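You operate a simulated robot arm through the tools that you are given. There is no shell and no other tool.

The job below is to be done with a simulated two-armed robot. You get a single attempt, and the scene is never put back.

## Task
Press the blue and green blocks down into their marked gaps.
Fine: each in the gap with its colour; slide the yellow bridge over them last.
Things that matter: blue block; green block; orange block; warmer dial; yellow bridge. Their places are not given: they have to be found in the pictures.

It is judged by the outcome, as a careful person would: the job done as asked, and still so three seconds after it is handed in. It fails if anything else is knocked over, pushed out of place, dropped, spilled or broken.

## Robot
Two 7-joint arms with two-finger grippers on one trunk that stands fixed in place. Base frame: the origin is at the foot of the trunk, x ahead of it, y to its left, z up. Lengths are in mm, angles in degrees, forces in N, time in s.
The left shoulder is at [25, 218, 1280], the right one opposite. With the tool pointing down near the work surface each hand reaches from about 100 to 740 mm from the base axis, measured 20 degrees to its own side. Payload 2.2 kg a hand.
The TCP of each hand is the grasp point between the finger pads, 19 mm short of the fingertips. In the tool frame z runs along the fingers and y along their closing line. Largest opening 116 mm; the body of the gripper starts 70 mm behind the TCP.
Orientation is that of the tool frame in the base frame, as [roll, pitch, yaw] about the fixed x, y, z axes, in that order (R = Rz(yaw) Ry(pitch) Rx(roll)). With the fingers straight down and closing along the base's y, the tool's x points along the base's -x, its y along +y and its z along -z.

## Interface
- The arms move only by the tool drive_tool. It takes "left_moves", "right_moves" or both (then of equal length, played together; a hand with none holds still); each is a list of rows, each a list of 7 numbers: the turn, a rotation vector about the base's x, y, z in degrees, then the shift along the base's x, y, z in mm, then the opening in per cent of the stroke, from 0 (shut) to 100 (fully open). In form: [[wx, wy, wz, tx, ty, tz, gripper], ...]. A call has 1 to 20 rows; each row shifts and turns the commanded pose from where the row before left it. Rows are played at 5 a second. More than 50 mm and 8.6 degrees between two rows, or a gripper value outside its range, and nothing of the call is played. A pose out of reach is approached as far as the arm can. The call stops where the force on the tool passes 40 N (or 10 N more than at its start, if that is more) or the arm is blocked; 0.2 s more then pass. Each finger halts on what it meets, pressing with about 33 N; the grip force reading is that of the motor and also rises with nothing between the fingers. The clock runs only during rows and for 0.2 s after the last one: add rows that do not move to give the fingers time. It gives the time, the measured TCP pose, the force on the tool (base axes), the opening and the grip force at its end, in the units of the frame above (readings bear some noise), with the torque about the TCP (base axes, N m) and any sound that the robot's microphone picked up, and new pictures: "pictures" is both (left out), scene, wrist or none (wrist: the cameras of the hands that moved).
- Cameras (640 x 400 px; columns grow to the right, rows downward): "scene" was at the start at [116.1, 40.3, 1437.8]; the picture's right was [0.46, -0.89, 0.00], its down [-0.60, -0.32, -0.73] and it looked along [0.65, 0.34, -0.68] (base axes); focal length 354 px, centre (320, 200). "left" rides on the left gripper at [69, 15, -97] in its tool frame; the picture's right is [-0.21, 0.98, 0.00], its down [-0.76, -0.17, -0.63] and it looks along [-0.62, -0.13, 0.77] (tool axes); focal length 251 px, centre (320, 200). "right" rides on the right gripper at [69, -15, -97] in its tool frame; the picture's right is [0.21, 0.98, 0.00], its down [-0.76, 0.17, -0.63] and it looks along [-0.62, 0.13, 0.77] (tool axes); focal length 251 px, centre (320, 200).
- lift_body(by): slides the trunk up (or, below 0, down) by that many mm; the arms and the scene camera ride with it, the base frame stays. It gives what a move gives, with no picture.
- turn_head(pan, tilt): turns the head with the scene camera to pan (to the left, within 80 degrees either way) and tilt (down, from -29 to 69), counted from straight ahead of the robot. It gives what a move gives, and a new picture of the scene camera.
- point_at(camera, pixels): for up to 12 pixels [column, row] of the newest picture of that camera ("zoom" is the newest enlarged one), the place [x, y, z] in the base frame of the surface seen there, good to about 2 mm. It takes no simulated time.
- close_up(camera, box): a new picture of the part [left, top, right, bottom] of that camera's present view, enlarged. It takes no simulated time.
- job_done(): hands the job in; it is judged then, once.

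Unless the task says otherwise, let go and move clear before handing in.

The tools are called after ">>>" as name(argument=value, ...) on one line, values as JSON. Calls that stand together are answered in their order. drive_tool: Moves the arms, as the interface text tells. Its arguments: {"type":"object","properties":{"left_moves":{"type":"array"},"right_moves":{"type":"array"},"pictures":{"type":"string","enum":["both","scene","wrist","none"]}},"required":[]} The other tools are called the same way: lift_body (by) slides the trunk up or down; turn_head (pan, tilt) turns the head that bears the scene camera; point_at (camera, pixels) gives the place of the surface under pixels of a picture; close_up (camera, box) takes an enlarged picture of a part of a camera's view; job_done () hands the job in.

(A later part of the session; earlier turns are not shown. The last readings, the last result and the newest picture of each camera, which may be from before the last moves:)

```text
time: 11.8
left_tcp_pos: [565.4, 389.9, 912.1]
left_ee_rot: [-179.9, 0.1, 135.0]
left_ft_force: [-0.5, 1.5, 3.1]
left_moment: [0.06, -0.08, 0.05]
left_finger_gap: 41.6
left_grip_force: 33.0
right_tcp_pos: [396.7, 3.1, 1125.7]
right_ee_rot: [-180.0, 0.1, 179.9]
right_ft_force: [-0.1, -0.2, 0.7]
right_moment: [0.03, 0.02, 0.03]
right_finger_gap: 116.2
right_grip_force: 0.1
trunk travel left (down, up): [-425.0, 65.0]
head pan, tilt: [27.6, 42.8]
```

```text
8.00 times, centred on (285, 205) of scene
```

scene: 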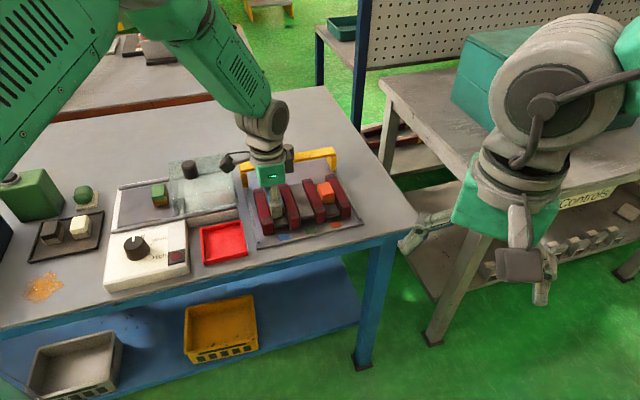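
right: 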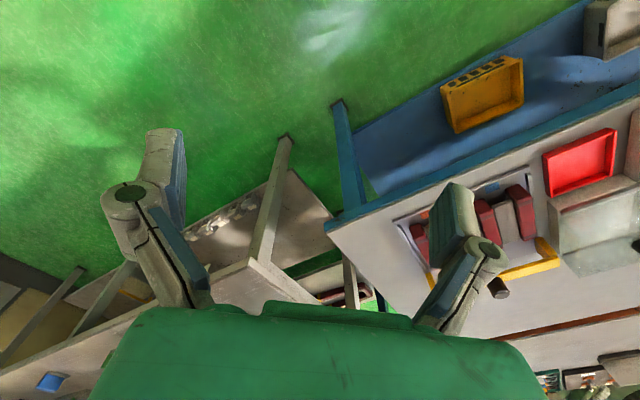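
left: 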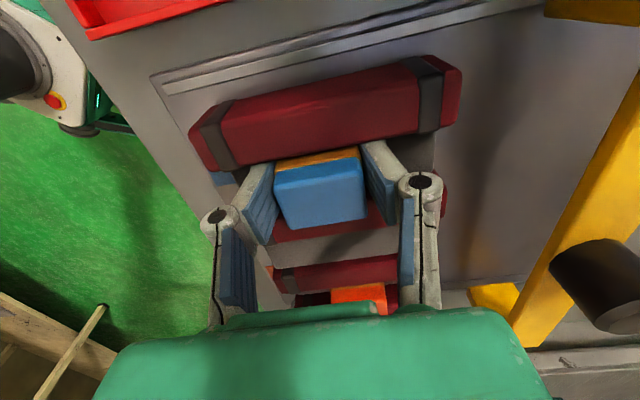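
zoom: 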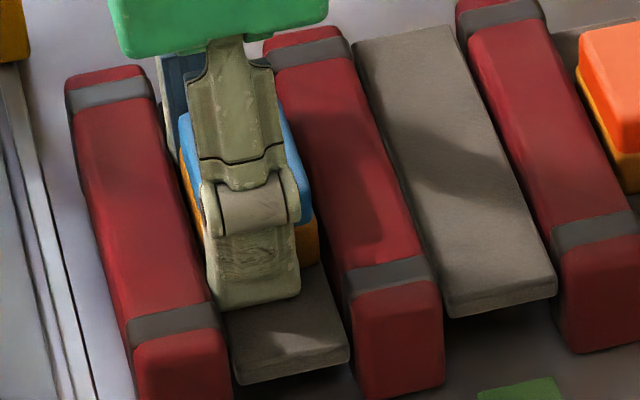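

The strip is now at 891 and the top at 921, still only 3 N. I'll keep pressing 1 mm at a time to the orange level (about 914.5) and listen for a stop.

>>> drive_tool(left_moves=[[0, 0, 0, 0, 0, -1, 25], [0, 0, 0, 0, 0, -1, 25], [0, 0, 0, 0, 0, -1, 25], [0, 0, 0, 0, 0, -1, 25], [0, 0, 0, 0, 0, 0, 25]], pictures="none")

>>> drive_tool(left_moves=[[0, 0, 0, 0, 0, -1, 25], [0, 0, 0, 0, 0, -1, 25], [0, 0, 0, 0, 0, 0, 25]], pictures="wrist")

>>> point_at(camera="left", pixels=[[320, 192], [350, 215], [325, 210]])

```text
time: 13.0
left_tcp_pos: [565.4, 390.4, 908.5]
left_ee_rot: [180.0, 0.3, 135.0]
left_ft_force: [-0.2, -1.3, 3.9]
left_moment: [0.01, -0.08, 0.01]
left_finger_gap: 41.5
left_grip_force: 32.9
right_tcp_pos: [397.2, 4.5, 1125.5]
right_ee_rot: [180.0, 0.1, 180.0]
right_ft_force: [-0.6, 0.0, 0.1]
right_moment: [0.0, -0.01, 0.0]
right_finger_gap: 115.9
right_grip_force: 0.0
trunk travel left (down, up): [-425.0, 65.0]
head pan, tilt: [27.6, 42.8]
```

```text
time: 13.8
left_tcp_pos: [564.6, 390.0, 907.4]
left_ee_rot: [-179.9, 0.2, 134.9]
left_ft_force: [-0.9, -2.2, 9.1]
left_moment: [-0.11, -0.02, 0.01]
left_finger_gap: 42.0
left_grip_force: 32.7
right_tcp_pos: [396.7, 3.3, 1125.8]
right_ee_rot: [179.9, 0.1, -179.9]
right_ft_force: [0.4, -0.5, 0.4]
right_moment: [0.03, 0.0, -0.01]
right_finger_gap: 116.1
right_grip_force: 0.0
trunk travel left (down, up): [-425.0, 65.0]
head pan, tilt: [27.6, 42.8]
```

left: 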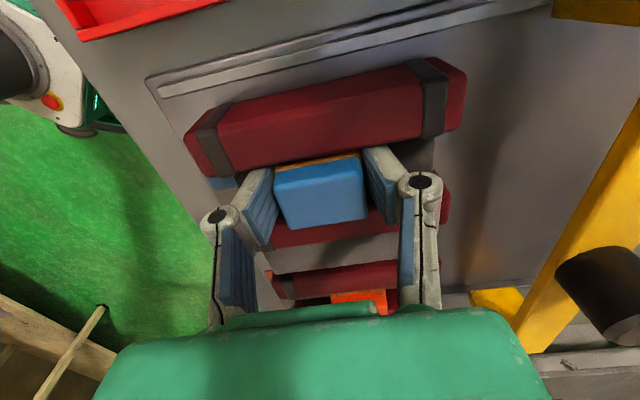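

```text
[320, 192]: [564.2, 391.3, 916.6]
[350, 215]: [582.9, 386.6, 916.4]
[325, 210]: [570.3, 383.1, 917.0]
```

The force is rising (9.1 N) with the top near 916.5, so the strip is reaching its stop. I'll press 2 mm more.

>>> drive_tool(left_moves=[[0, 0, 0, 0, 0, -1, 25], [0, 0, 0, 0, 0, -1, 25], [0, 0, 0, 0, 0, 0, 25]], pictures="wrist")

>>> point_at(camera="left", pixels=[[320, 192], [350, 215], [325, 210]])

```text
time: 14.6
left_tcp_pos: [566.2, 389.5, 907.2]
left_ee_rot: [179.8, 0.3, 135.0]
left_ft_force: [-0.2, -0.2, 20.8]
left_moment: [-0.16, 0.05, 0.03]
left_finger_gap: 41.9
left_grip_force: 33.3
right_tcp_pos: [396.3, 2.2, 1127.3]
right_ee_rot: [179.9, 0.2, -180.0]
right_ft_force: [-0.5, -0.3, 0.2]
right_moment: [0.01, -0.02, 0.0]
right_finger_gap: 116.2
right_grip_force: 0.0
trunk travel left (down, up): [-425.0, 65.0]
head pan, tilt: [27.6, 42.8]
```

left: 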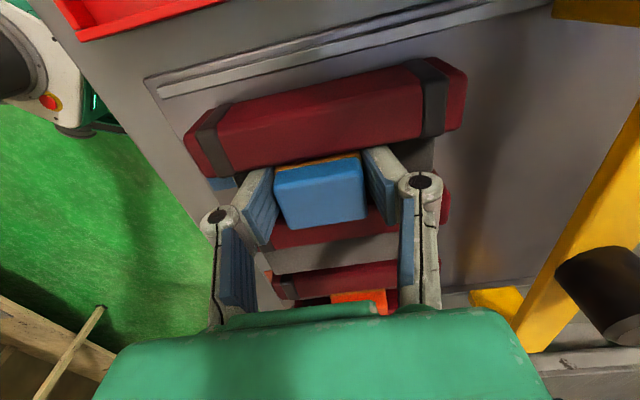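

```text
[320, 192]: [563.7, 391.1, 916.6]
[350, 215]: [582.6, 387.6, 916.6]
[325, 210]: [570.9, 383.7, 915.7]
```

It has bottomed out firmly (20.8 N, top no longer moving). I'll relax the push a little, hold, then open the fingers slightly to see whether the block stays down.

>>> drive_tool(left_moves=[[0, 0, 0, 0, 0, 0, 25], [0, 0, 0, 0, 0, 0, 25], [0, 0, 0, 0, 0, 0, 25], [0, 0, 0, 0, 0, 0, 25], [0, 0, 0, 0, 0, 1.5, 25], [0, 0, 0, 0, 0, 0, 45], [0, 0, 0, 0, 0, 0, 45], [0, 0, 0, 0, 0, 0, 45]])

>>> point_at(camera="left", pixels=[[320, 192], [350, 205], [325, 205], [420, 160], [220, 185]])

>>> close_up(camera="scene", box=[255, 180, 315, 230])

```text
time: 16.4
left_tcp_pos: [564.5, 390.4, 906.1]
left_ee_rot: [-179.9, 0.1, 134.9]
left_ft_force: [-1.1, 0.8, 2.0]
left_moment: [0.02, -0.02, 0.06]
left_finger_gap: 51.5
left_grip_force: 0.1
right_tcp_pos: [397.1, 4.3, 1125.8]
right_ee_rot: [-180.0, 0.1, 179.9]
right_ft_force: [0.6, -1.5, -0.3]
right_moment: [0.0, 0.01, -0.04]
right_finger_gap: 116.0
right_grip_force: 0.1
trunk travel left (down, up): [-425.0, 65.0]
head pan, tilt: [27.6, 42.8]
```

scene: 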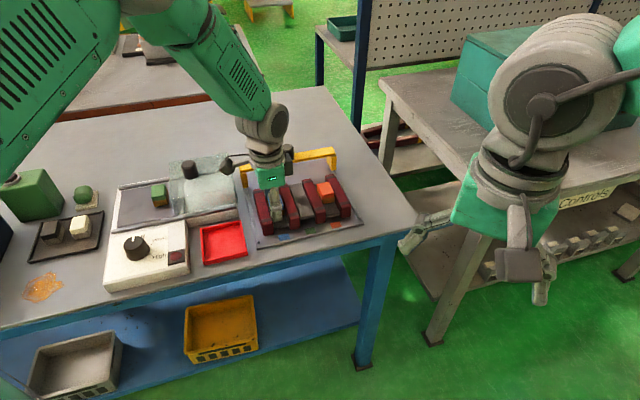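
left: 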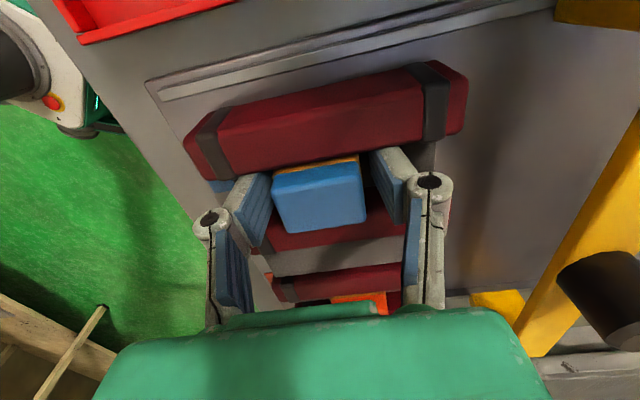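

```text
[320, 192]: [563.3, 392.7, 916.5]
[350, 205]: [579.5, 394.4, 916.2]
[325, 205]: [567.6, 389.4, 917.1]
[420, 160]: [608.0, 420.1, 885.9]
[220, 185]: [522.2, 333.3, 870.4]
```

```text
8.00 times, centred on (285, 205) of scene
```

zoom: 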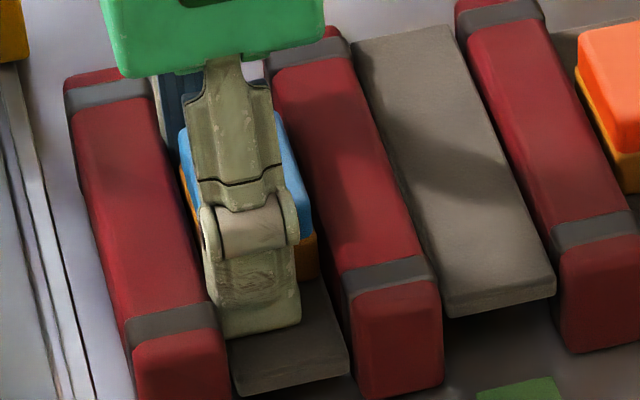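

The block stayed down (top 916.5, strip 886) with the fingers off it (gap 51.5, no grip force). I'll open slightly more and rise straight up, then check that it stays.

>>> drive_tool(left_moves=[[0, 0, 0, 0, 0, 0, 50], [0, 0, 0, 0, 0, 5, 50], [0, 0, 0, 0, 0, 15, 50], [0, 0, 0, 0, 0, 40, 50], [0, 0, 0, 0, 0, 45, 50], [0, 0, 0, -15, 30, 20, 60], [0, 0, 0, -20, 40, 0, 60], [0, 0, 0, -20, 40, 0, 60], [0, 0, 0, -20, 40, 0, 60], [0, 0, 0, -17, 40, 0, 60], [0, 0, 0, -5, 44, -10, 60], [0, 0, 0, 0, 0, 0, 60]])

>>> close_up(camera="scene", box=[245, 165, 355, 245])

```text
time: 19.0
left_tcp_pos: [468.8, 626.2, 1020.4]
left_ee_rot: [-179.9, 0.3, 135.0]
left_ft_force: [0.7, 0.0, -0.5]
left_moment: [0.0, -0.01, 0.01]
left_finger_gap: 69.6
left_grip_force: 0.1
right_tcp_pos: [398.0, 5.3, 1127.8]
right_ee_rot: [179.9, 0.1, -179.9]
right_ft_force: [0.5, -0.4, 0.4]
right_moment: [0.01, -0.02, -0.04]
right_finger_gap: 116.3
right_grip_force: 0.2
trunk travel left (down, up): [-425.0, 65.0]
head pan, tilt: [27.6, 42.8]
```

scene: 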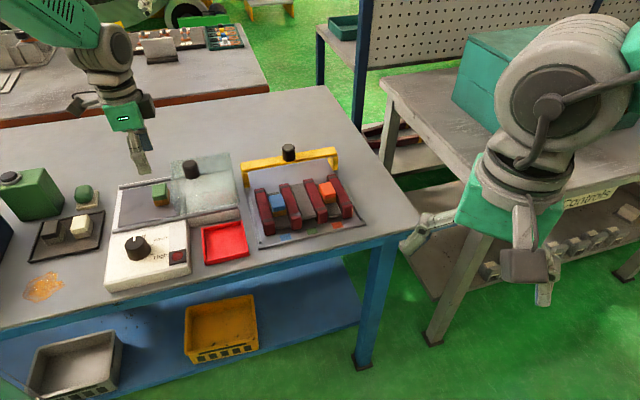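
left: 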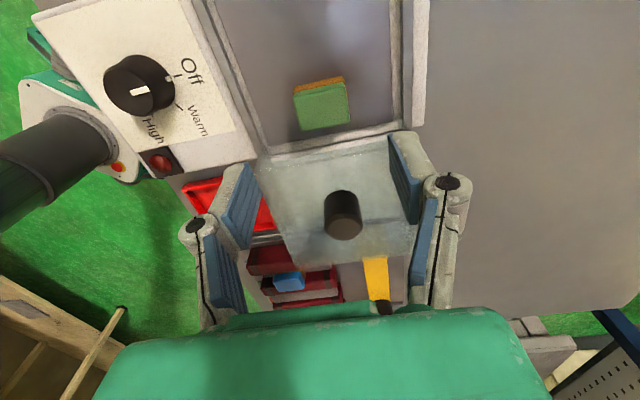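

```text
5.00 times, centred on (300, 205) of scene
```

zoom: 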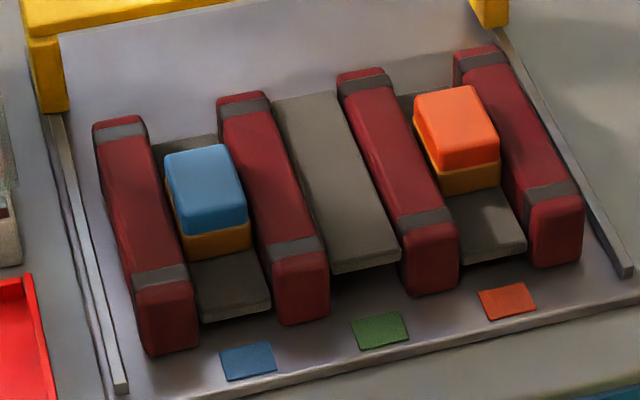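

Blue sits in gap 1 looking just like the orange block. I'll measure its height now so I can tell whether it creeps up later.

>>> point_at(camera="zoom", pixels=[[205, 185], [185, 160], [235, 205], [225, 290], [455, 125], [430, 105], [480, 145], [480, 230], [180, 145], [350, 230], [110, 150], [210, 235]])

>>> point_at(camera="left", pixels=[[322, 108], [299, 98], [344, 88], [303, 128], [347, 120], [288, 282], [130, 95], [340, 200]])

>>> close_up(camera="left", box=[270, 50, 390, 150])

```text
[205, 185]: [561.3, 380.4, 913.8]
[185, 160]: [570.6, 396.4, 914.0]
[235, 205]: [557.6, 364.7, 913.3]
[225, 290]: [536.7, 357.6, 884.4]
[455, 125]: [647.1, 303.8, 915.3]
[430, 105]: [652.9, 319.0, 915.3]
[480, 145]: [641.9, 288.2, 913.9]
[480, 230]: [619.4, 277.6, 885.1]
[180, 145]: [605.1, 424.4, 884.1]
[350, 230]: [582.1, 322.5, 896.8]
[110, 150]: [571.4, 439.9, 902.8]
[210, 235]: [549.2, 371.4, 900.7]
```

```text
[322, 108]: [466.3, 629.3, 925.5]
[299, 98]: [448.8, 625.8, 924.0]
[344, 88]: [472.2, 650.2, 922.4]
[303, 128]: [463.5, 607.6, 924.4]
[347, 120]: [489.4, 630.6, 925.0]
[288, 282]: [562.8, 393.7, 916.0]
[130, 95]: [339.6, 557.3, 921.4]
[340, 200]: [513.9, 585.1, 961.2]
```

```text
4.00 times, centred on (330, 100) of left
```

zoom: 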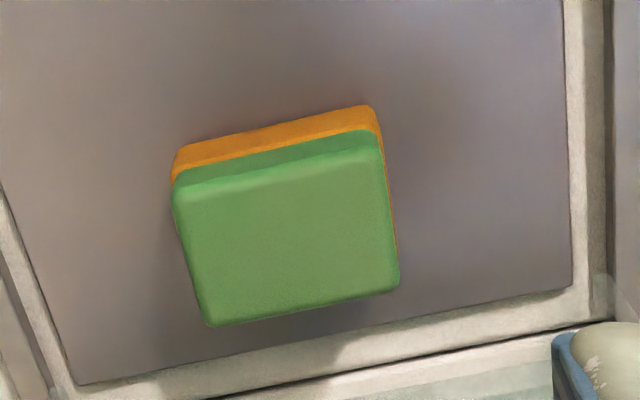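

Blue's top is at 913.8 and its strip at 884.4, matching orange (915.3 and 885.1), so it is seated. Green's centre is about (467.7, 627). I'll descend over it and grasp it.

>>> drive_tool(left_moves=[[0, 0, 0, 1.1, -1.1, -35, 60], [0, 0, 0, 0, 0, -35, 60], [0, 0, 0, 0, 0, -5, 60], [0, 0, 0, 0, 0, 0, 60]], pictures="both")

>>> close_up(camera="scene", box=[120, 150, 200, 220])

```text
time: 20.0
left_tcp_pos: [469.5, 624.0, 947.9]
left_ee_rot: [179.9, 0.1, 135.0]
left_ft_force: [-0.7, 0.1, 0.6]
left_moment: [0.0, 0.04, 0.0]
left_finger_gap: 69.7
left_grip_force: 0.1
right_tcp_pos: [397.3, 2.7, 1125.6]
right_ee_rot: [180.0, 0.1, -180.0]
right_ft_force: [0.4, 0.3, -0.6]
right_moment: [-0.01, 0.0, -0.02]
right_finger_gap: 116.0
right_grip_force: 0.1
trunk travel left (down, up): [-425.0, 65.0]
head pan, tilt: [27.6, 42.8]
```

scene: 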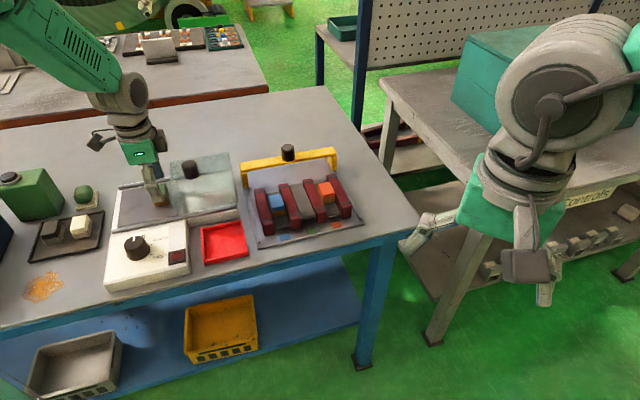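
left: 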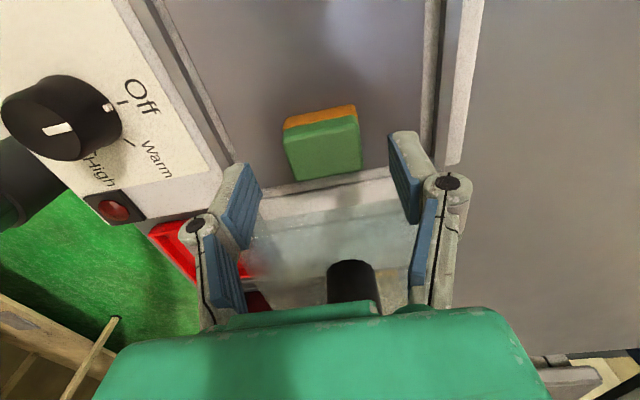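

```text
5.71 times, centred on (160, 185) of scene
```

zoom: 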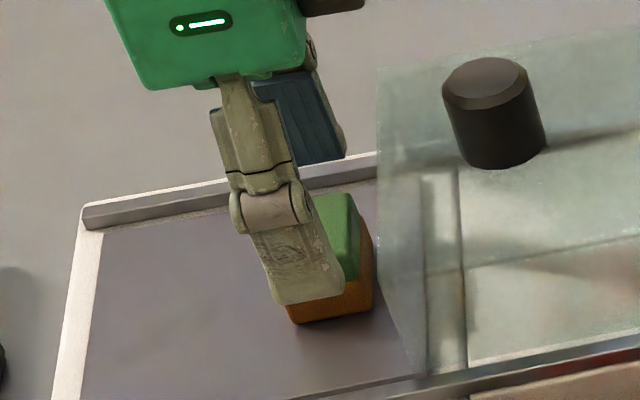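

In the wrist picture green's centre sits at row 150 against an expected 162, but the scene zoom suggests otherwise. I'll measure the fingertip and the block in the scene view.

>>> point_at(camera="zoom", pixels=[[275, 290], [300, 285], [340, 280], [262, 240], [320, 240], [350, 250], [368, 270], [370, 300], [300, 315], [335, 210], [310, 120], [270, 110]])

>>> point_at(camera="left", pixels=[[322, 150], [287, 137], [354, 122], [297, 176], [357, 166], [255, 205], [242, 170], [395, 140], [412, 215], [290, 122], [352, 110]])

```text
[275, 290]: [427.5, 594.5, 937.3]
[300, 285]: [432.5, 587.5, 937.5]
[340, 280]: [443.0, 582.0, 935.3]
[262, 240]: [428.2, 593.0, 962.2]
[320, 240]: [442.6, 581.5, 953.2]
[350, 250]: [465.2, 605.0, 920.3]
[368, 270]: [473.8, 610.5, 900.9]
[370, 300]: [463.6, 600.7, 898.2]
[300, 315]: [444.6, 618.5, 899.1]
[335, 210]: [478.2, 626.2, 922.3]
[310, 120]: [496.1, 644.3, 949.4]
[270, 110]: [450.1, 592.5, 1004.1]
```

```text
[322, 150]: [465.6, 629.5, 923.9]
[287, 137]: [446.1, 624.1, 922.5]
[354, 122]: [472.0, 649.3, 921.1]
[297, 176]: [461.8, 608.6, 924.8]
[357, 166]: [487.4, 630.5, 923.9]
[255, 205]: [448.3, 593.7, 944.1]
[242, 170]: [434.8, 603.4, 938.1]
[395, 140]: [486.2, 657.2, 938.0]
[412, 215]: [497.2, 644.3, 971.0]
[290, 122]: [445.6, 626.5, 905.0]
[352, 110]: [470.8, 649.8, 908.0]
```

The fingers are centred at v≈−108.6 and the block at −112, so I'll shift 3.3 mm back, descend 27.5 mm and close.

>>> drive_tool(left_moves=[[0, 0, 0, -2.3, 2.3, 0, 60], [0, 0, 0, 0, 0, -14, 60], [0, 0, 0, 0, 0, -13.5, 60], [0, 0, 0, 0, 0, 0, 60], [0, 0, 0, 0, 0, 0, 25], [0, 0, 0, 0, 0, 0, 25]], pictures="both")

>>> close_up(camera="scene", box=[120, 150, 200, 220])

>>> close_up(camera="scene", box=[245, 165, 355, 245])

>>> point_at(camera="zoom", pixels=[[205, 185], [225, 290], [455, 125], [480, 230]])

```text
time: 21.4
left_tcp_pos: [467.2, 628.0, 916.9]
left_ee_rot: [-180.0, 0.1, 135.0]
left_ft_force: [0.3, -1.1, 2.0]
left_moment: [0.02, -0.01, -0.03]
left_finger_gap: 41.5
left_grip_force: 32.8
right_tcp_pos: [396.1, 4.0, 1125.8]
right_ee_rot: [180.0, 0.1, -179.9]
right_ft_force: [-0.6, 0.3, -0.2]
right_moment: [-0.02, 0.0, -0.02]
right_finger_gap: 116.2
right_grip_force: 0.0
trunk travel left (down, up): [-425.0, 65.0]
head pan, tilt: [27.6, 42.8]
```

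scene: 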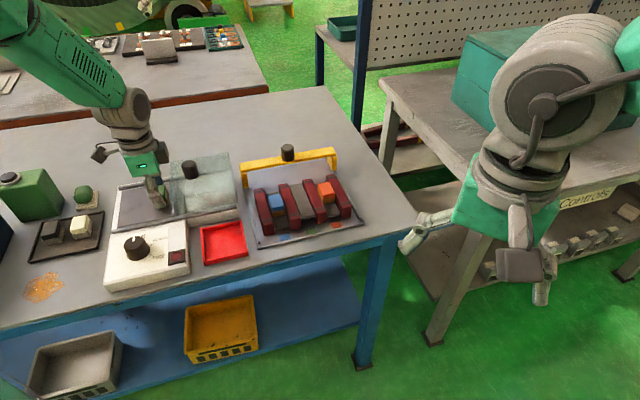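
left: 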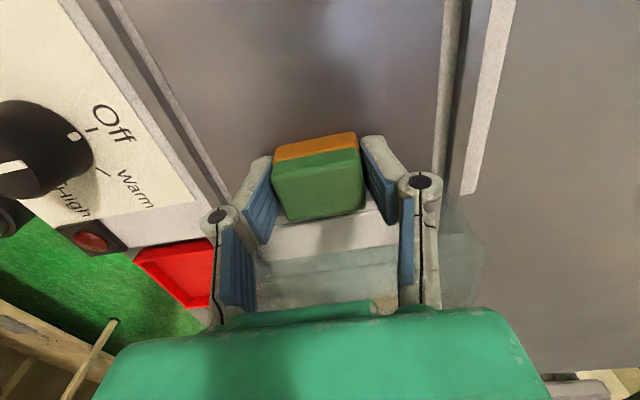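

```text
5.71 times, centred on (160, 185) of scene
```

zoom: 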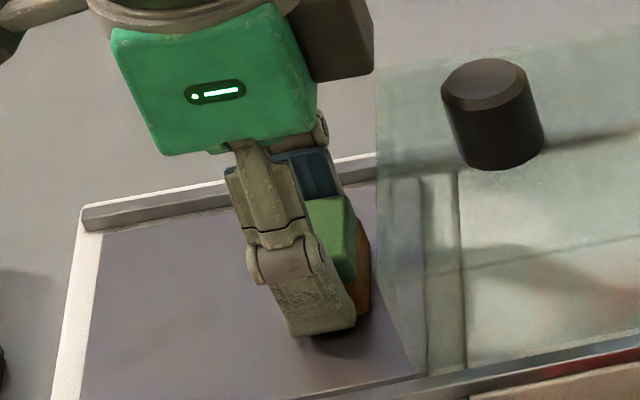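

```text
5.00 times, centred on (300, 205) of scene
```

zoom: 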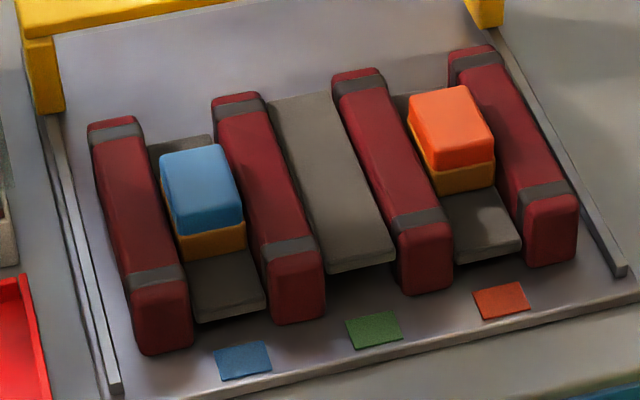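

```text
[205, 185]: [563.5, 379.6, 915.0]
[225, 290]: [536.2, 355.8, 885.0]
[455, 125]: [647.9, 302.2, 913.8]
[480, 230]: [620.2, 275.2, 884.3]
```

Blue has held at 915/885 for a few seconds, and green is gripped (41.5 mm, 32.8 N). I'll lift it over the lid knob and carry it to gap 2.

>>> drive_tool(left_moves=[[0, 0, 0, 0, 0, 30, 25], [0, 0, 0, 0, 0, 45, 25], [0, 0, 0, 0, 0, 45, 25], [0, 0, 0, 20.3, -39.06, 0, 25], [0, 0, 0, 20.3, -39.06, 0, 25], [0, 0, 0, 20.3, -39.06, 0, 25], [0, 0, 0, 20.3, -39.06, 0, 25], [0, 0, 0, 20.2, -39.06, 0, 25], [0, 0, 0, 20.2, -39.06, 0, 25], [0, 0, 0, 20.2, -39.04, 0, 25], [0, 0, 0, 0, 0, -40, 25], [0, 0, 0, 0, 0, -20, 25], [0, 0, 0, 0, 0, 0, 25]])

>>> close_up(camera="left", box=[220, 80, 420, 240])

>>> close_up(camera="scene", box=[255, 155, 345, 235])

```text
time: 24.2
left_tcp_pos: [609.0, 351.0, 980.3]
left_ee_rot: [-180.0, 0.2, 135.0]
left_ft_force: [0.0, -0.2, -0.6]
left_moment: [0.0, 0.0, 0.0]
left_finger_gap: 41.4
left_grip_force: 32.9
right_tcp_pos: [397.1, 4.3, 1125.8]
right_ee_rot: [-180.0, 0.2, -180.0]
right_ft_force: [0.1, -0.1, -0.9]
right_moment: [-0.03, -0.03, -0.01]
right_finger_gap: 116.0
right_grip_force: 0.2
trunk travel left (down, up): [-425.0, 65.0]
head pan, tilt: [27.6, 42.8]
```

scene: 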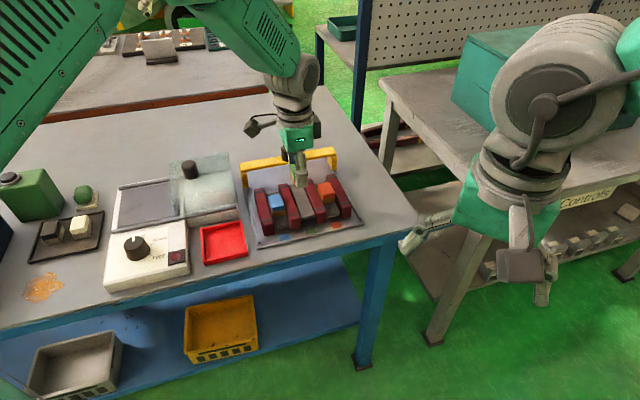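
left: 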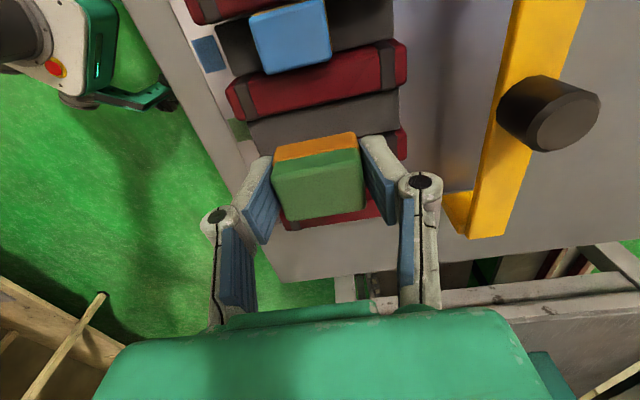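

```text
2.50 times, centred on (320, 160) of left
```

zoom: 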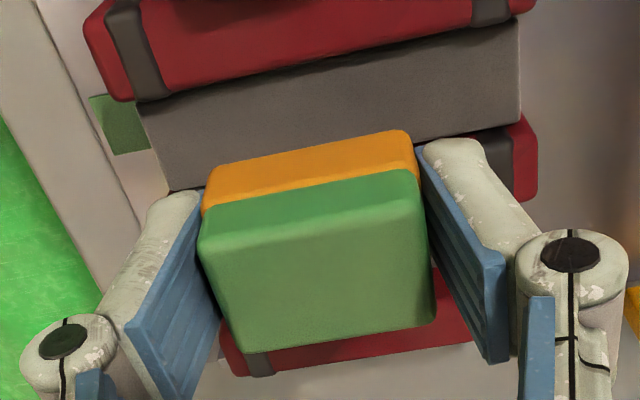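

```text
5.00 times, centred on (300, 195) of scene
```

zoom: 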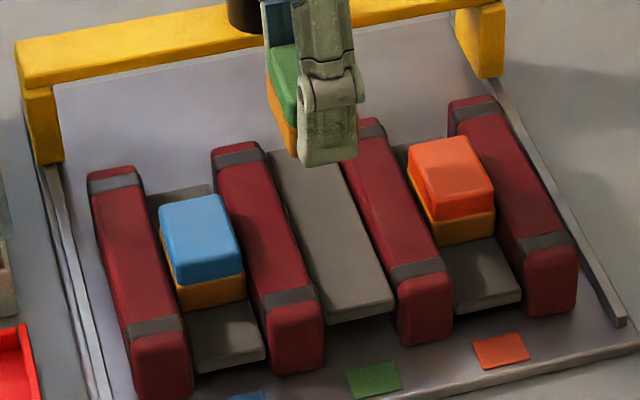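

Green hangs above gap 2. I'll measure its near face against the rib edges in both views.

>>> point_at(camera="zoom", pixels=[[275, 60], [285, 75], [280, 115], [273, 95], [278, 55], [240, 170], [258, 200], [272, 165], [345, 170], [380, 180], [330, 240], [375, 145]])

>>> close_up(camera="left", box=[220, 80, 420, 240])

>>> point_at(camera="zoom", pixels=[[215, 195], [405, 150], [215, 225], [410, 190], [225, 335], [425, 315], [300, 60], [310, 75], [160, 105], [480, 30], [330, 180], [320, 270]])

```text
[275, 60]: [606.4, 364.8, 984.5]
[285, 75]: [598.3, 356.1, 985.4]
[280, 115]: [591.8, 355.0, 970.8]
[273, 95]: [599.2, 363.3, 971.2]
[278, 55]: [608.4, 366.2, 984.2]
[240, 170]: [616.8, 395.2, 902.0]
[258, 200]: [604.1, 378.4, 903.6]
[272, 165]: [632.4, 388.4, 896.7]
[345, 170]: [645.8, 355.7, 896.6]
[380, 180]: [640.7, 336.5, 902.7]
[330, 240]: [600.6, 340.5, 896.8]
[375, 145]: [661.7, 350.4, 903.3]
```

```text
2.50 times, centred on (320, 160) of left
```

zoom: 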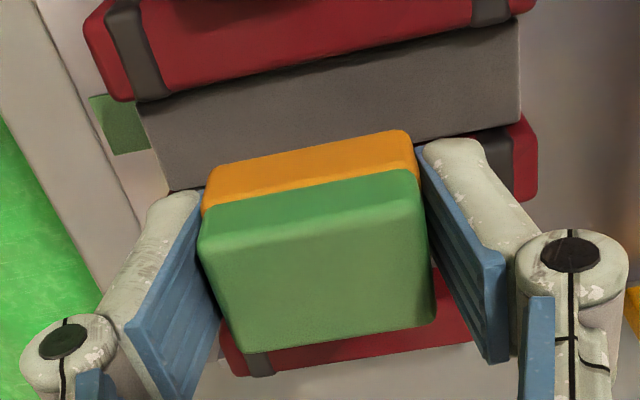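

```text
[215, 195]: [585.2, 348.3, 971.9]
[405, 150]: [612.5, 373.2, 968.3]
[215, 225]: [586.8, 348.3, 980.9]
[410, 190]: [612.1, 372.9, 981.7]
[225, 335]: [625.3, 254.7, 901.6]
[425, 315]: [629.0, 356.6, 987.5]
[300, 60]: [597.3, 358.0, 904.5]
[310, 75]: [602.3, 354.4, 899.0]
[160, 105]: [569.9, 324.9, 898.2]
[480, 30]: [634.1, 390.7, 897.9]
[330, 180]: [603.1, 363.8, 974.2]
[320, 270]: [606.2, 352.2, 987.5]
```

Green's near face is at v≈168.8 and should be at about 170.6, so I'll shift 1.7 mm and come down to just above the ribs.

>>> drive_tool(left_moves=[[0, 0, 0, 1.2, -1.2, -20, 25], [0, 0, 0, 0, 0, -20, 25], [0, 0, 0, 0, 0, -9, 25], [0, 0, 0, 0, 0, 0, 25]])

>>> close_up(camera="scene", box=[275, 165, 335, 225])

>>> close_up(camera="left", box=[220, 80, 420, 240])

>>> point_at(camera="zoom", pixels=[[215, 195], [405, 150], [215, 225], [410, 190], [300, 100], [305, 130], [310, 140], [320, 270], [230, 370], [450, 340], [310, 150], [520, 100]])

```text
time: 25.2
left_tcp_pos: [610.1, 350.6, 930.0]
left_ee_rot: [180.0, 0.2, 135.1]
left_ft_force: [-0.4, -0.4, 0.4]
left_moment: [0.02, 0.05, -0.01]
left_finger_gap: 41.8
left_grip_force: 33.2
right_tcp_pos: [397.2, 4.0, 1125.6]
right_ee_rot: [-179.9, 0.1, 180.0]
right_ft_force: [-1.0, 0.2, 0.1]
right_moment: [0.0, -0.02, 0.01]
right_finger_gap: 116.0
right_grip_force: 0.1
trunk travel left (down, up): [-425.0, 65.0]
head pan, tilt: [27.6, 42.8]
```

scene: 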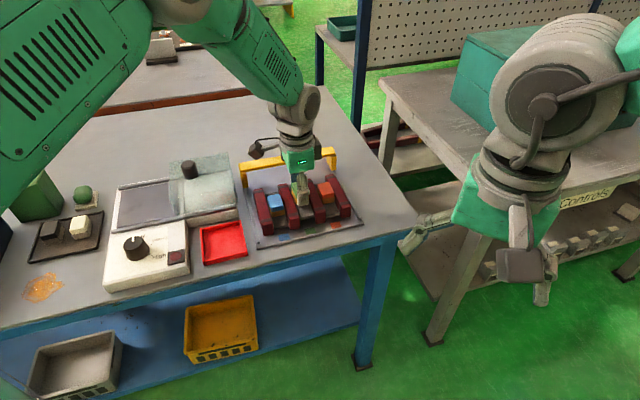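
left: 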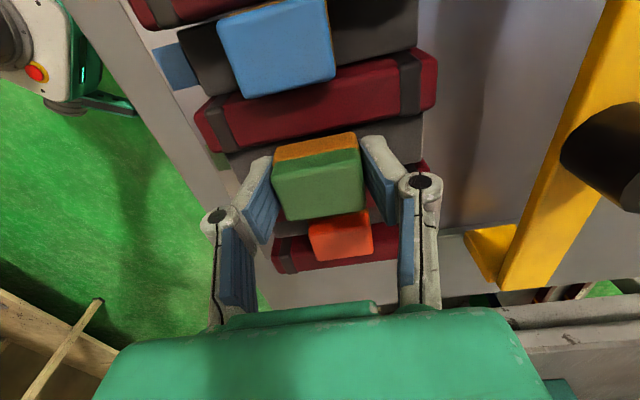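

```text
6.67 times, centred on (305, 195) of scene
```

zoom: 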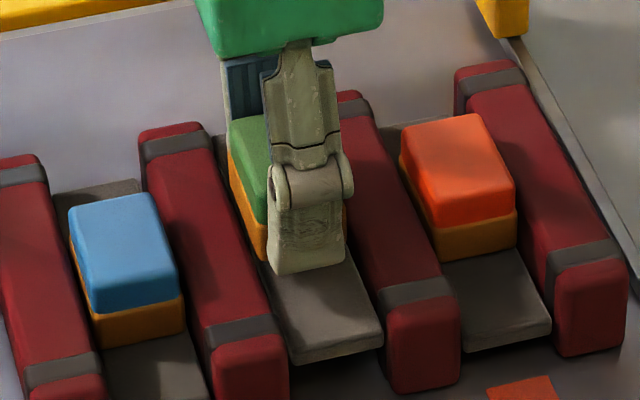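

```text
2.50 times, centred on (320, 160) of left
```

zoom: 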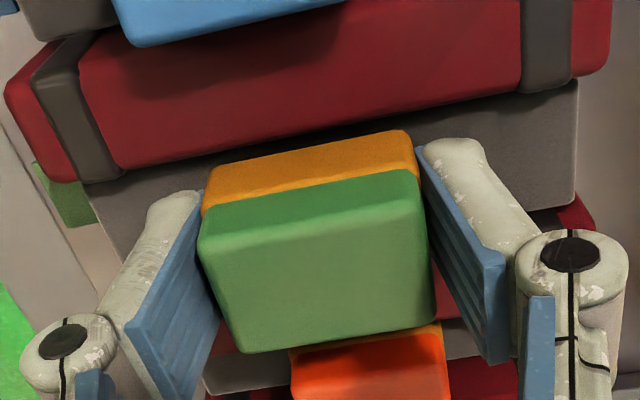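

```text
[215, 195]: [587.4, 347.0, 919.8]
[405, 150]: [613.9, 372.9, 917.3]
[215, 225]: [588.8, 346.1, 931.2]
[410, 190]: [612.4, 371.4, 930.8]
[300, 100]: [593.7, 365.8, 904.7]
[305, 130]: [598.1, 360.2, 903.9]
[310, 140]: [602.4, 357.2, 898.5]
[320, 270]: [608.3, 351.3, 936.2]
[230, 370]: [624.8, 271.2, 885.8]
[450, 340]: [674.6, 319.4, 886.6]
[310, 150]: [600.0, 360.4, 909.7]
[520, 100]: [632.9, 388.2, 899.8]
```

The near face is at v≈170.5, about 1–1.5 mm clear each side. I'll lower to the strip while watching the force.

>>> drive_tool(left_moves=[[0, 0, 0, 0, 0, -3, 25], [0, 0, 0, 0, 0, -3, 25], [0, 0, 0, 0, 0, -2, 25], [0, 0, 0, 0, 0, -2, 25], [0, 0, 0, 0, 0, 0, 25]], pictures="both")

>>> close_up(camera="scene", box=[275, 165, 335, 225])

>>> close_up(camera="left", box=[220, 80, 420, 240])

>>> point_at(camera="zoom", pixels=[[215, 195], [405, 150], [320, 270], [550, 140]])

```text
time: 26.4
left_tcp_pos: [610.5, 350.8, 920.0]
left_ee_rot: [-180.0, 0.1, 135.0]
left_ft_force: [-0.4, 0.2, 4.8]
left_moment: [0.08, -0.1, 0.02]
left_finger_gap: 41.7
left_grip_force: 33.2
right_tcp_pos: [395.8, 4.4, 1125.4]
right_ee_rot: [-180.0, 0.1, -179.9]
right_ft_force: [0.3, 0.1, -0.1]
right_moment: [0.0, 0.0, -0.01]
right_finger_gap: 115.9
right_grip_force: 0.0
trunk travel left (down, up): [-425.0, 65.0]
head pan, tilt: [27.6, 42.8]
```

scene: 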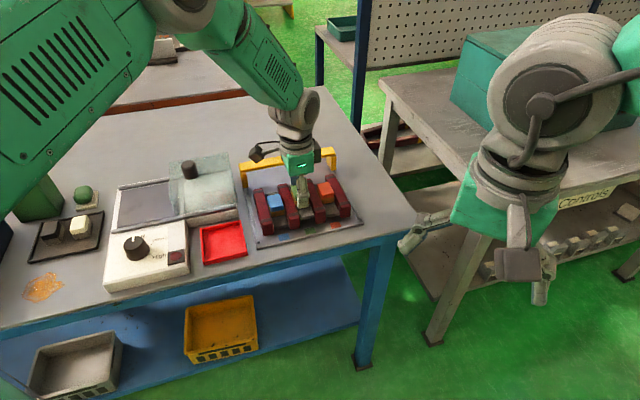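
left: 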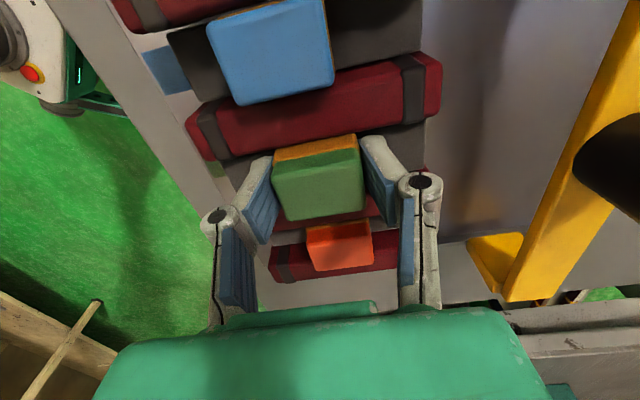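

```text
6.67 times, centred on (305, 195) of scene
```

zoom: 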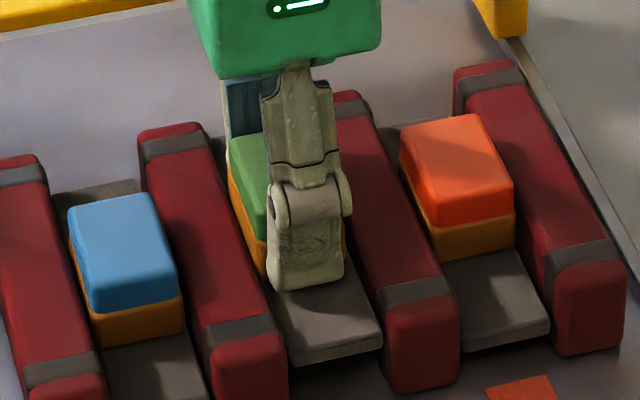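

```text
2.50 times, centred on (320, 160) of left
```

zoom: 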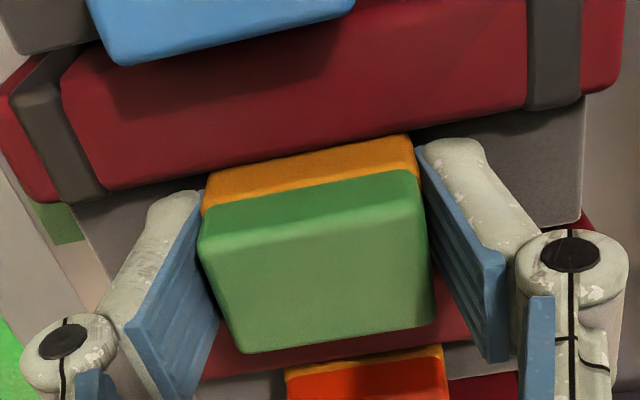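

```text
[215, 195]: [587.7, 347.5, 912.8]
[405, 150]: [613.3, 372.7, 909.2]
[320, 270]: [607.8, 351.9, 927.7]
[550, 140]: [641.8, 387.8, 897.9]
```

Green has touched its strip (4.8 N, top 927.7), the same as blue did. I'll press it down about 11 mm to its stop.

>>> drive_tool(left_moves=[[0, 0, 0, 0, 0, -1, 25], [0, 0, 0, 0, 0, -1, 25], [0, 0, 0, 0, 0, -1, 25], [0, 0, 0, 0, 0, -1, 25], [0, 0, 0, 0, 0, -1, 25], [0, 0, 0, 0, 0, -1, 25], [0, 0, 0, 0, 0, 0, 25]], pictures="none")

>>> drive_tool(left_moves=[[0, 0, 0, 0, 0, -1, 25], [0, 0, 0, 0, 0, -1, 25], [0, 0, 0, 0, 0, -1, 25], [0, 0, 0, 0, 0, -1, 25], [0, 0, 0, 0, 0, 0, 25]], pictures="wrist")

>>> point_at(camera="left", pixels=[[318, 195], [345, 205], [330, 180], [418, 160]])

```text
time: 28.0
left_tcp_pos: [610.5, 350.6, 914.4]
left_ee_rot: [180.0, 0.2, 135.1]
left_ft_force: [6.0, -2.3, 6.1]
left_moment: [0.01, -0.13, 0.01]
left_finger_gap: 42.0
left_grip_force: 33.1
right_tcp_pos: [397.9, 2.9, 1125.3]
right_ee_rot: [180.0, 0.1, -180.0]
right_ft_force: [0.1, 1.1, 1.4]
right_moment: [0.0, -0.05, -0.02]
right_finger_gap: 115.9
right_grip_force: 0.1
trunk travel left (down, up): [-425.0, 65.0]
head pan, tilt: [27.6, 42.8]
```

```text
time: 29.2
left_tcp_pos: [610.2, 349.9, 910.5]
left_ee_rot: [-180.0, 0.2, 135.1]
left_ft_force: [6.6, -4.4, 5.4]
left_moment: [-0.06, -0.18, 0.01]
left_finger_gap: 41.6
left_grip_force: 33.5
right_tcp_pos: [397.3, 2.8, 1126.0]
right_ee_rot: [179.9, 0.2, -180.0]
right_ft_force: [0.1, 0.7, -0.4]
right_moment: [-0.01, 0.01, 0.0]
right_finger_gap: 116.1
right_grip_force: 0.1
trunk travel left (down, up): [-425.0, 65.0]
head pan, tilt: [27.6, 42.8]
```

left: 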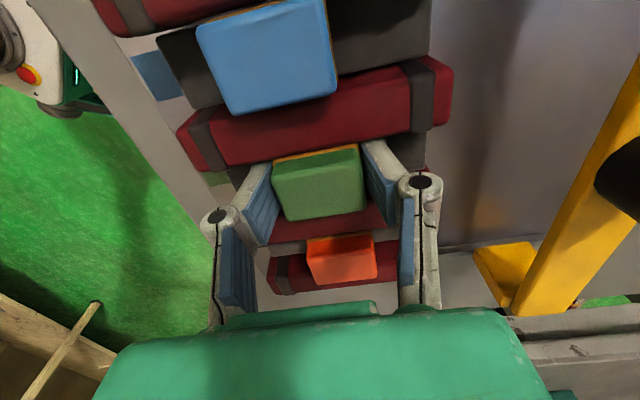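

```text
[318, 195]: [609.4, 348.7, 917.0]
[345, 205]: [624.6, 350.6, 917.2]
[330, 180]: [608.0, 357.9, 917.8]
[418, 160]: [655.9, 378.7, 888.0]
```

Top is at 917, with a sideways force of about 8 N toward +v, meaning rib 2 is pushing on the block. I'll ease 1 mm that way and finish the press.

>>> drive_tool(left_moves=[[0, 0, 0, 0.7, -0.7, 0, 25], [0, 0, 0, 0, 0, -1, 25], [0, 0, 0, 0, 0, -1, 25], [0, 0, 0, 0, 0, -1, 25], [0, 0, 0, 0, 0, 0, 25]], pictures="wrist")

>>> point_at(camera="left", pixels=[[318, 195], [345, 205], [330, 180], [418, 160]])

```text
time: 30.4
left_tcp_pos: [608.9, 348.8, 909.0]
left_ee_rot: [179.8, 0.2, 135.0]
left_ft_force: [1.1, 1.1, 22.3]
left_moment: [-0.07, 0.11, 0.06]
left_finger_gap: 41.6
left_grip_force: 32.9
right_tcp_pos: [395.5, 2.5, 1127.0]
right_ee_rot: [179.9, 0.2, -179.9]
right_ft_force: [-0.5, 0.0, -0.6]
right_moment: [0.02, -0.01, -0.01]
right_finger_gap: 116.4
right_grip_force: 0.1
trunk travel left (down, up): [-425.0, 65.0]
head pan, tilt: [27.6, 42.8]
```

left: 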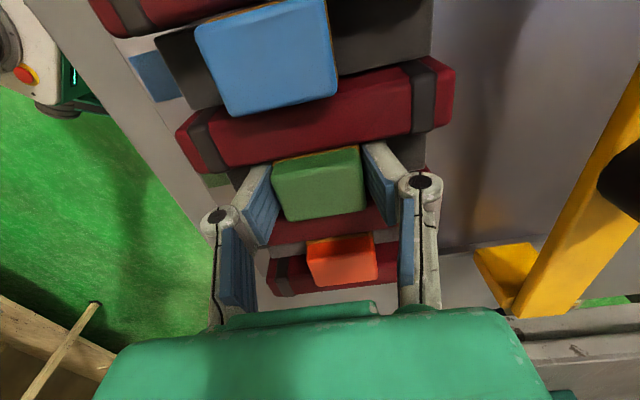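

```text
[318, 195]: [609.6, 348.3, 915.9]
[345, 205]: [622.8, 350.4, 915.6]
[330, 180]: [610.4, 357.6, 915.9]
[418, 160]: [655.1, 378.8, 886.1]
```

Bottomed out (22 N, top about 915.8, strip 886), with the sideways load gone. I'll relax slightly, open the fingers, rise straight up and move aside.

>>> drive_tool(left_moves=[[0, 0, 0, 0, 0, 0, 25], [0, 0, 0, 0, 0, 0, 25], [0, 0, 0, 0, 0, 1.5, 25], [0, 0, 0, 0, 0, 0, 48], [0, 0, 0, 0, 0, 0, 48], [0, 0, 0, 0, 0, 0, 48], [0, 0, 0, 0, 0, 5, 48], [0, 0, 0, 0, 0, 20, 48], [0, 0, 0, 0, 0, 40, 48], [0, 0, 0, 0, 0, 45, 48], [0, 0, 0, -20, 40, 20, 48], [0, 0, 0, -20, 40, 0, 48], [0, 0, 0, -20, 40, 0, 48], [0, 0, 0, 0, 0, 0, 48]])

>>> close_up(camera="scene", box=[245, 165, 355, 245])

>>> point_at(camera="zoom", pixels=[[205, 185], [225, 290], [330, 160], [350, 260], [455, 125], [480, 230]])

>>> close_up(camera="scene", box=[225, 130, 355, 220])

```text
time: 33.4
left_tcp_pos: [549.9, 470.0, 1038.0]
left_ee_rot: [180.0, 0.1, 135.1]
left_ft_force: [-0.1, 0.4, 0.0]
left_moment: [-0.05, -0.02, -0.01]
left_finger_gap: 55.8
left_grip_force: 0.1
right_tcp_pos: [398.0, 3.1, 1124.7]
right_ee_rot: [179.8, 0.1, -180.0]
right_ft_force: [0.6, -0.2, 0.0]
right_moment: [0.04, 0.01, 0.02]
right_finger_gap: 116.0
right_grip_force: 0.0
trunk travel left (down, up): [-425.0, 65.0]
head pan, tilt: [27.6, 42.8]
```

scene: 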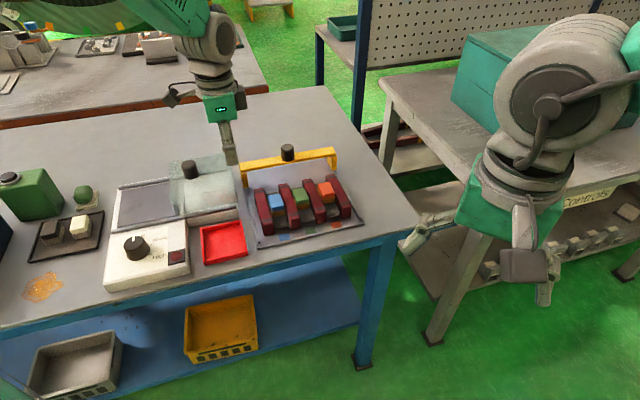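
left: 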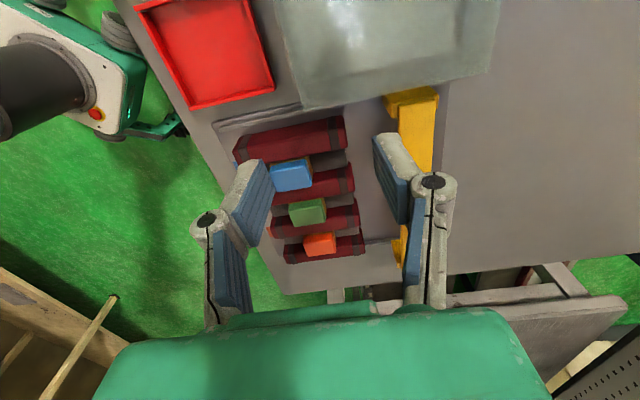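

```text
5.00 times, centred on (300, 205) of scene
```

zoom: 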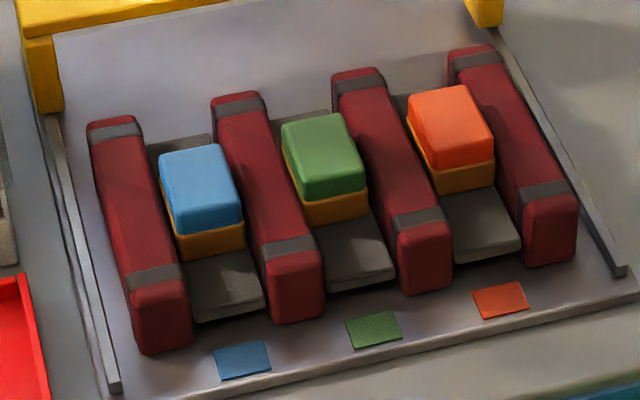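

```text
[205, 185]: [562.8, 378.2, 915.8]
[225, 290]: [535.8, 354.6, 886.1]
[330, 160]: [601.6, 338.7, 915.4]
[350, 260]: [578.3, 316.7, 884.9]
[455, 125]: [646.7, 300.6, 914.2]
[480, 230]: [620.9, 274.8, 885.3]
```

```text
4.44 times, centred on (290, 175) of scene
```

zoom: 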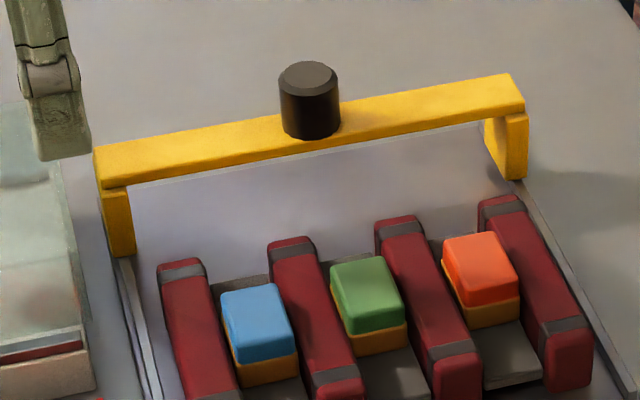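

All three blocks look level, but the blue readings drifted from 913.8 to 915.8, which could be noise or slow creep. I'll average more samples and measure the bridge too.

>>> close_up(camera="scene", box=[245, 165, 355, 245])

>>> point_at(camera="zoom", pixels=[[180, 165], [200, 165], [215, 170], [195, 185], [215, 190], [200, 205], [300, 135], [325, 135], [335, 155], [310, 165], [330, 175], [345, 165]])

>>> point_at(camera="zoom", pixels=[[430, 105], [450, 105], [460, 120], [440, 130], [460, 140], [475, 135], [210, 280], [240, 280], [220, 300], [340, 245], [370, 250], [350, 270]])

>>> close_up(camera="scene", box=[225, 130, 355, 220])

>>> point_at(camera="zoom", pixels=[[120, 165], [200, 145], [420, 100], [510, 90], [308, 75], [310, 120], [115, 200], [120, 245], [520, 160], [515, 125], [330, 145], [495, 140]])

```text
5.00 times, centred on (300, 205) of scene
```

zoom: 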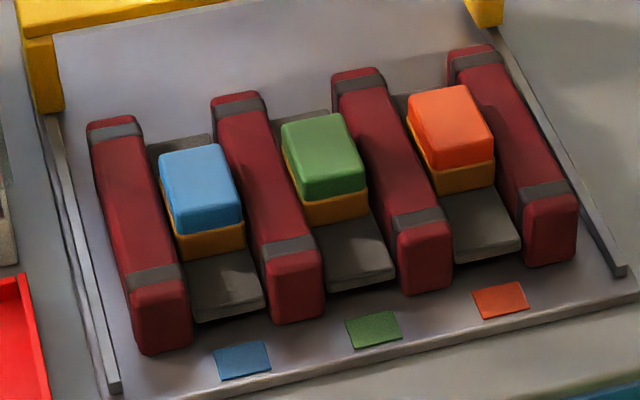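

```text
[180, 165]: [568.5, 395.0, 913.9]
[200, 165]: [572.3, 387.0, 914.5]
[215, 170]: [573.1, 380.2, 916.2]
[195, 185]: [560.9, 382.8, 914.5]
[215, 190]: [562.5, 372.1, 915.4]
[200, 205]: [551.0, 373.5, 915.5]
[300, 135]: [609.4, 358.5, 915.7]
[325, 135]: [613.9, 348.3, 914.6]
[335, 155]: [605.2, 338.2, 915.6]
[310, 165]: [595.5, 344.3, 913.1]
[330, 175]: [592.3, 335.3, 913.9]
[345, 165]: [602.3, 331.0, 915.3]
```

```text
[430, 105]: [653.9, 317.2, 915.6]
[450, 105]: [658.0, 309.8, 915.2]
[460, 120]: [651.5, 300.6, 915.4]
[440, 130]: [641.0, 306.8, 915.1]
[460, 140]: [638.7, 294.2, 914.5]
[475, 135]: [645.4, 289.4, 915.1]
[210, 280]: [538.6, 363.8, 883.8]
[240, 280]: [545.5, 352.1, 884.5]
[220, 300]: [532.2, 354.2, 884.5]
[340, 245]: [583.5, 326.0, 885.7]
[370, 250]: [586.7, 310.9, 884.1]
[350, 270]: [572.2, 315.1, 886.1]
```

```text
4.44 times, centred on (290, 175) of scene
```

zoom: 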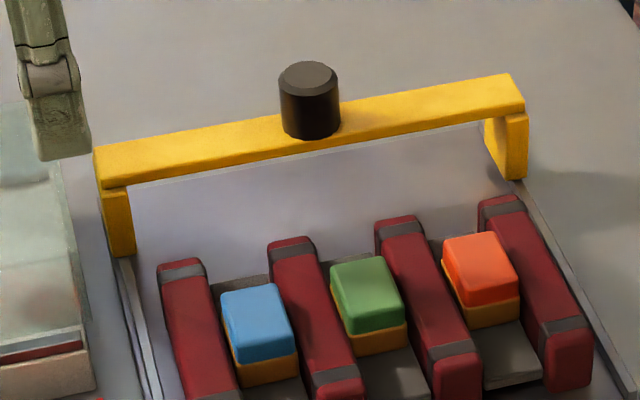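

```text
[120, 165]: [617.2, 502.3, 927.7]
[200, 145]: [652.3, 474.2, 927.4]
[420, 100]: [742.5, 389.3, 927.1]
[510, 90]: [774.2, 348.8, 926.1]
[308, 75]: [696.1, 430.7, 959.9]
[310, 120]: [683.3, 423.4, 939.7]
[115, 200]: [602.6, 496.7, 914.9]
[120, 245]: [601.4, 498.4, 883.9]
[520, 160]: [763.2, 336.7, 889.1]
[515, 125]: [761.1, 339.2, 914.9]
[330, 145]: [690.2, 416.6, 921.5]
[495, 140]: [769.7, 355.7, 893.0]
```

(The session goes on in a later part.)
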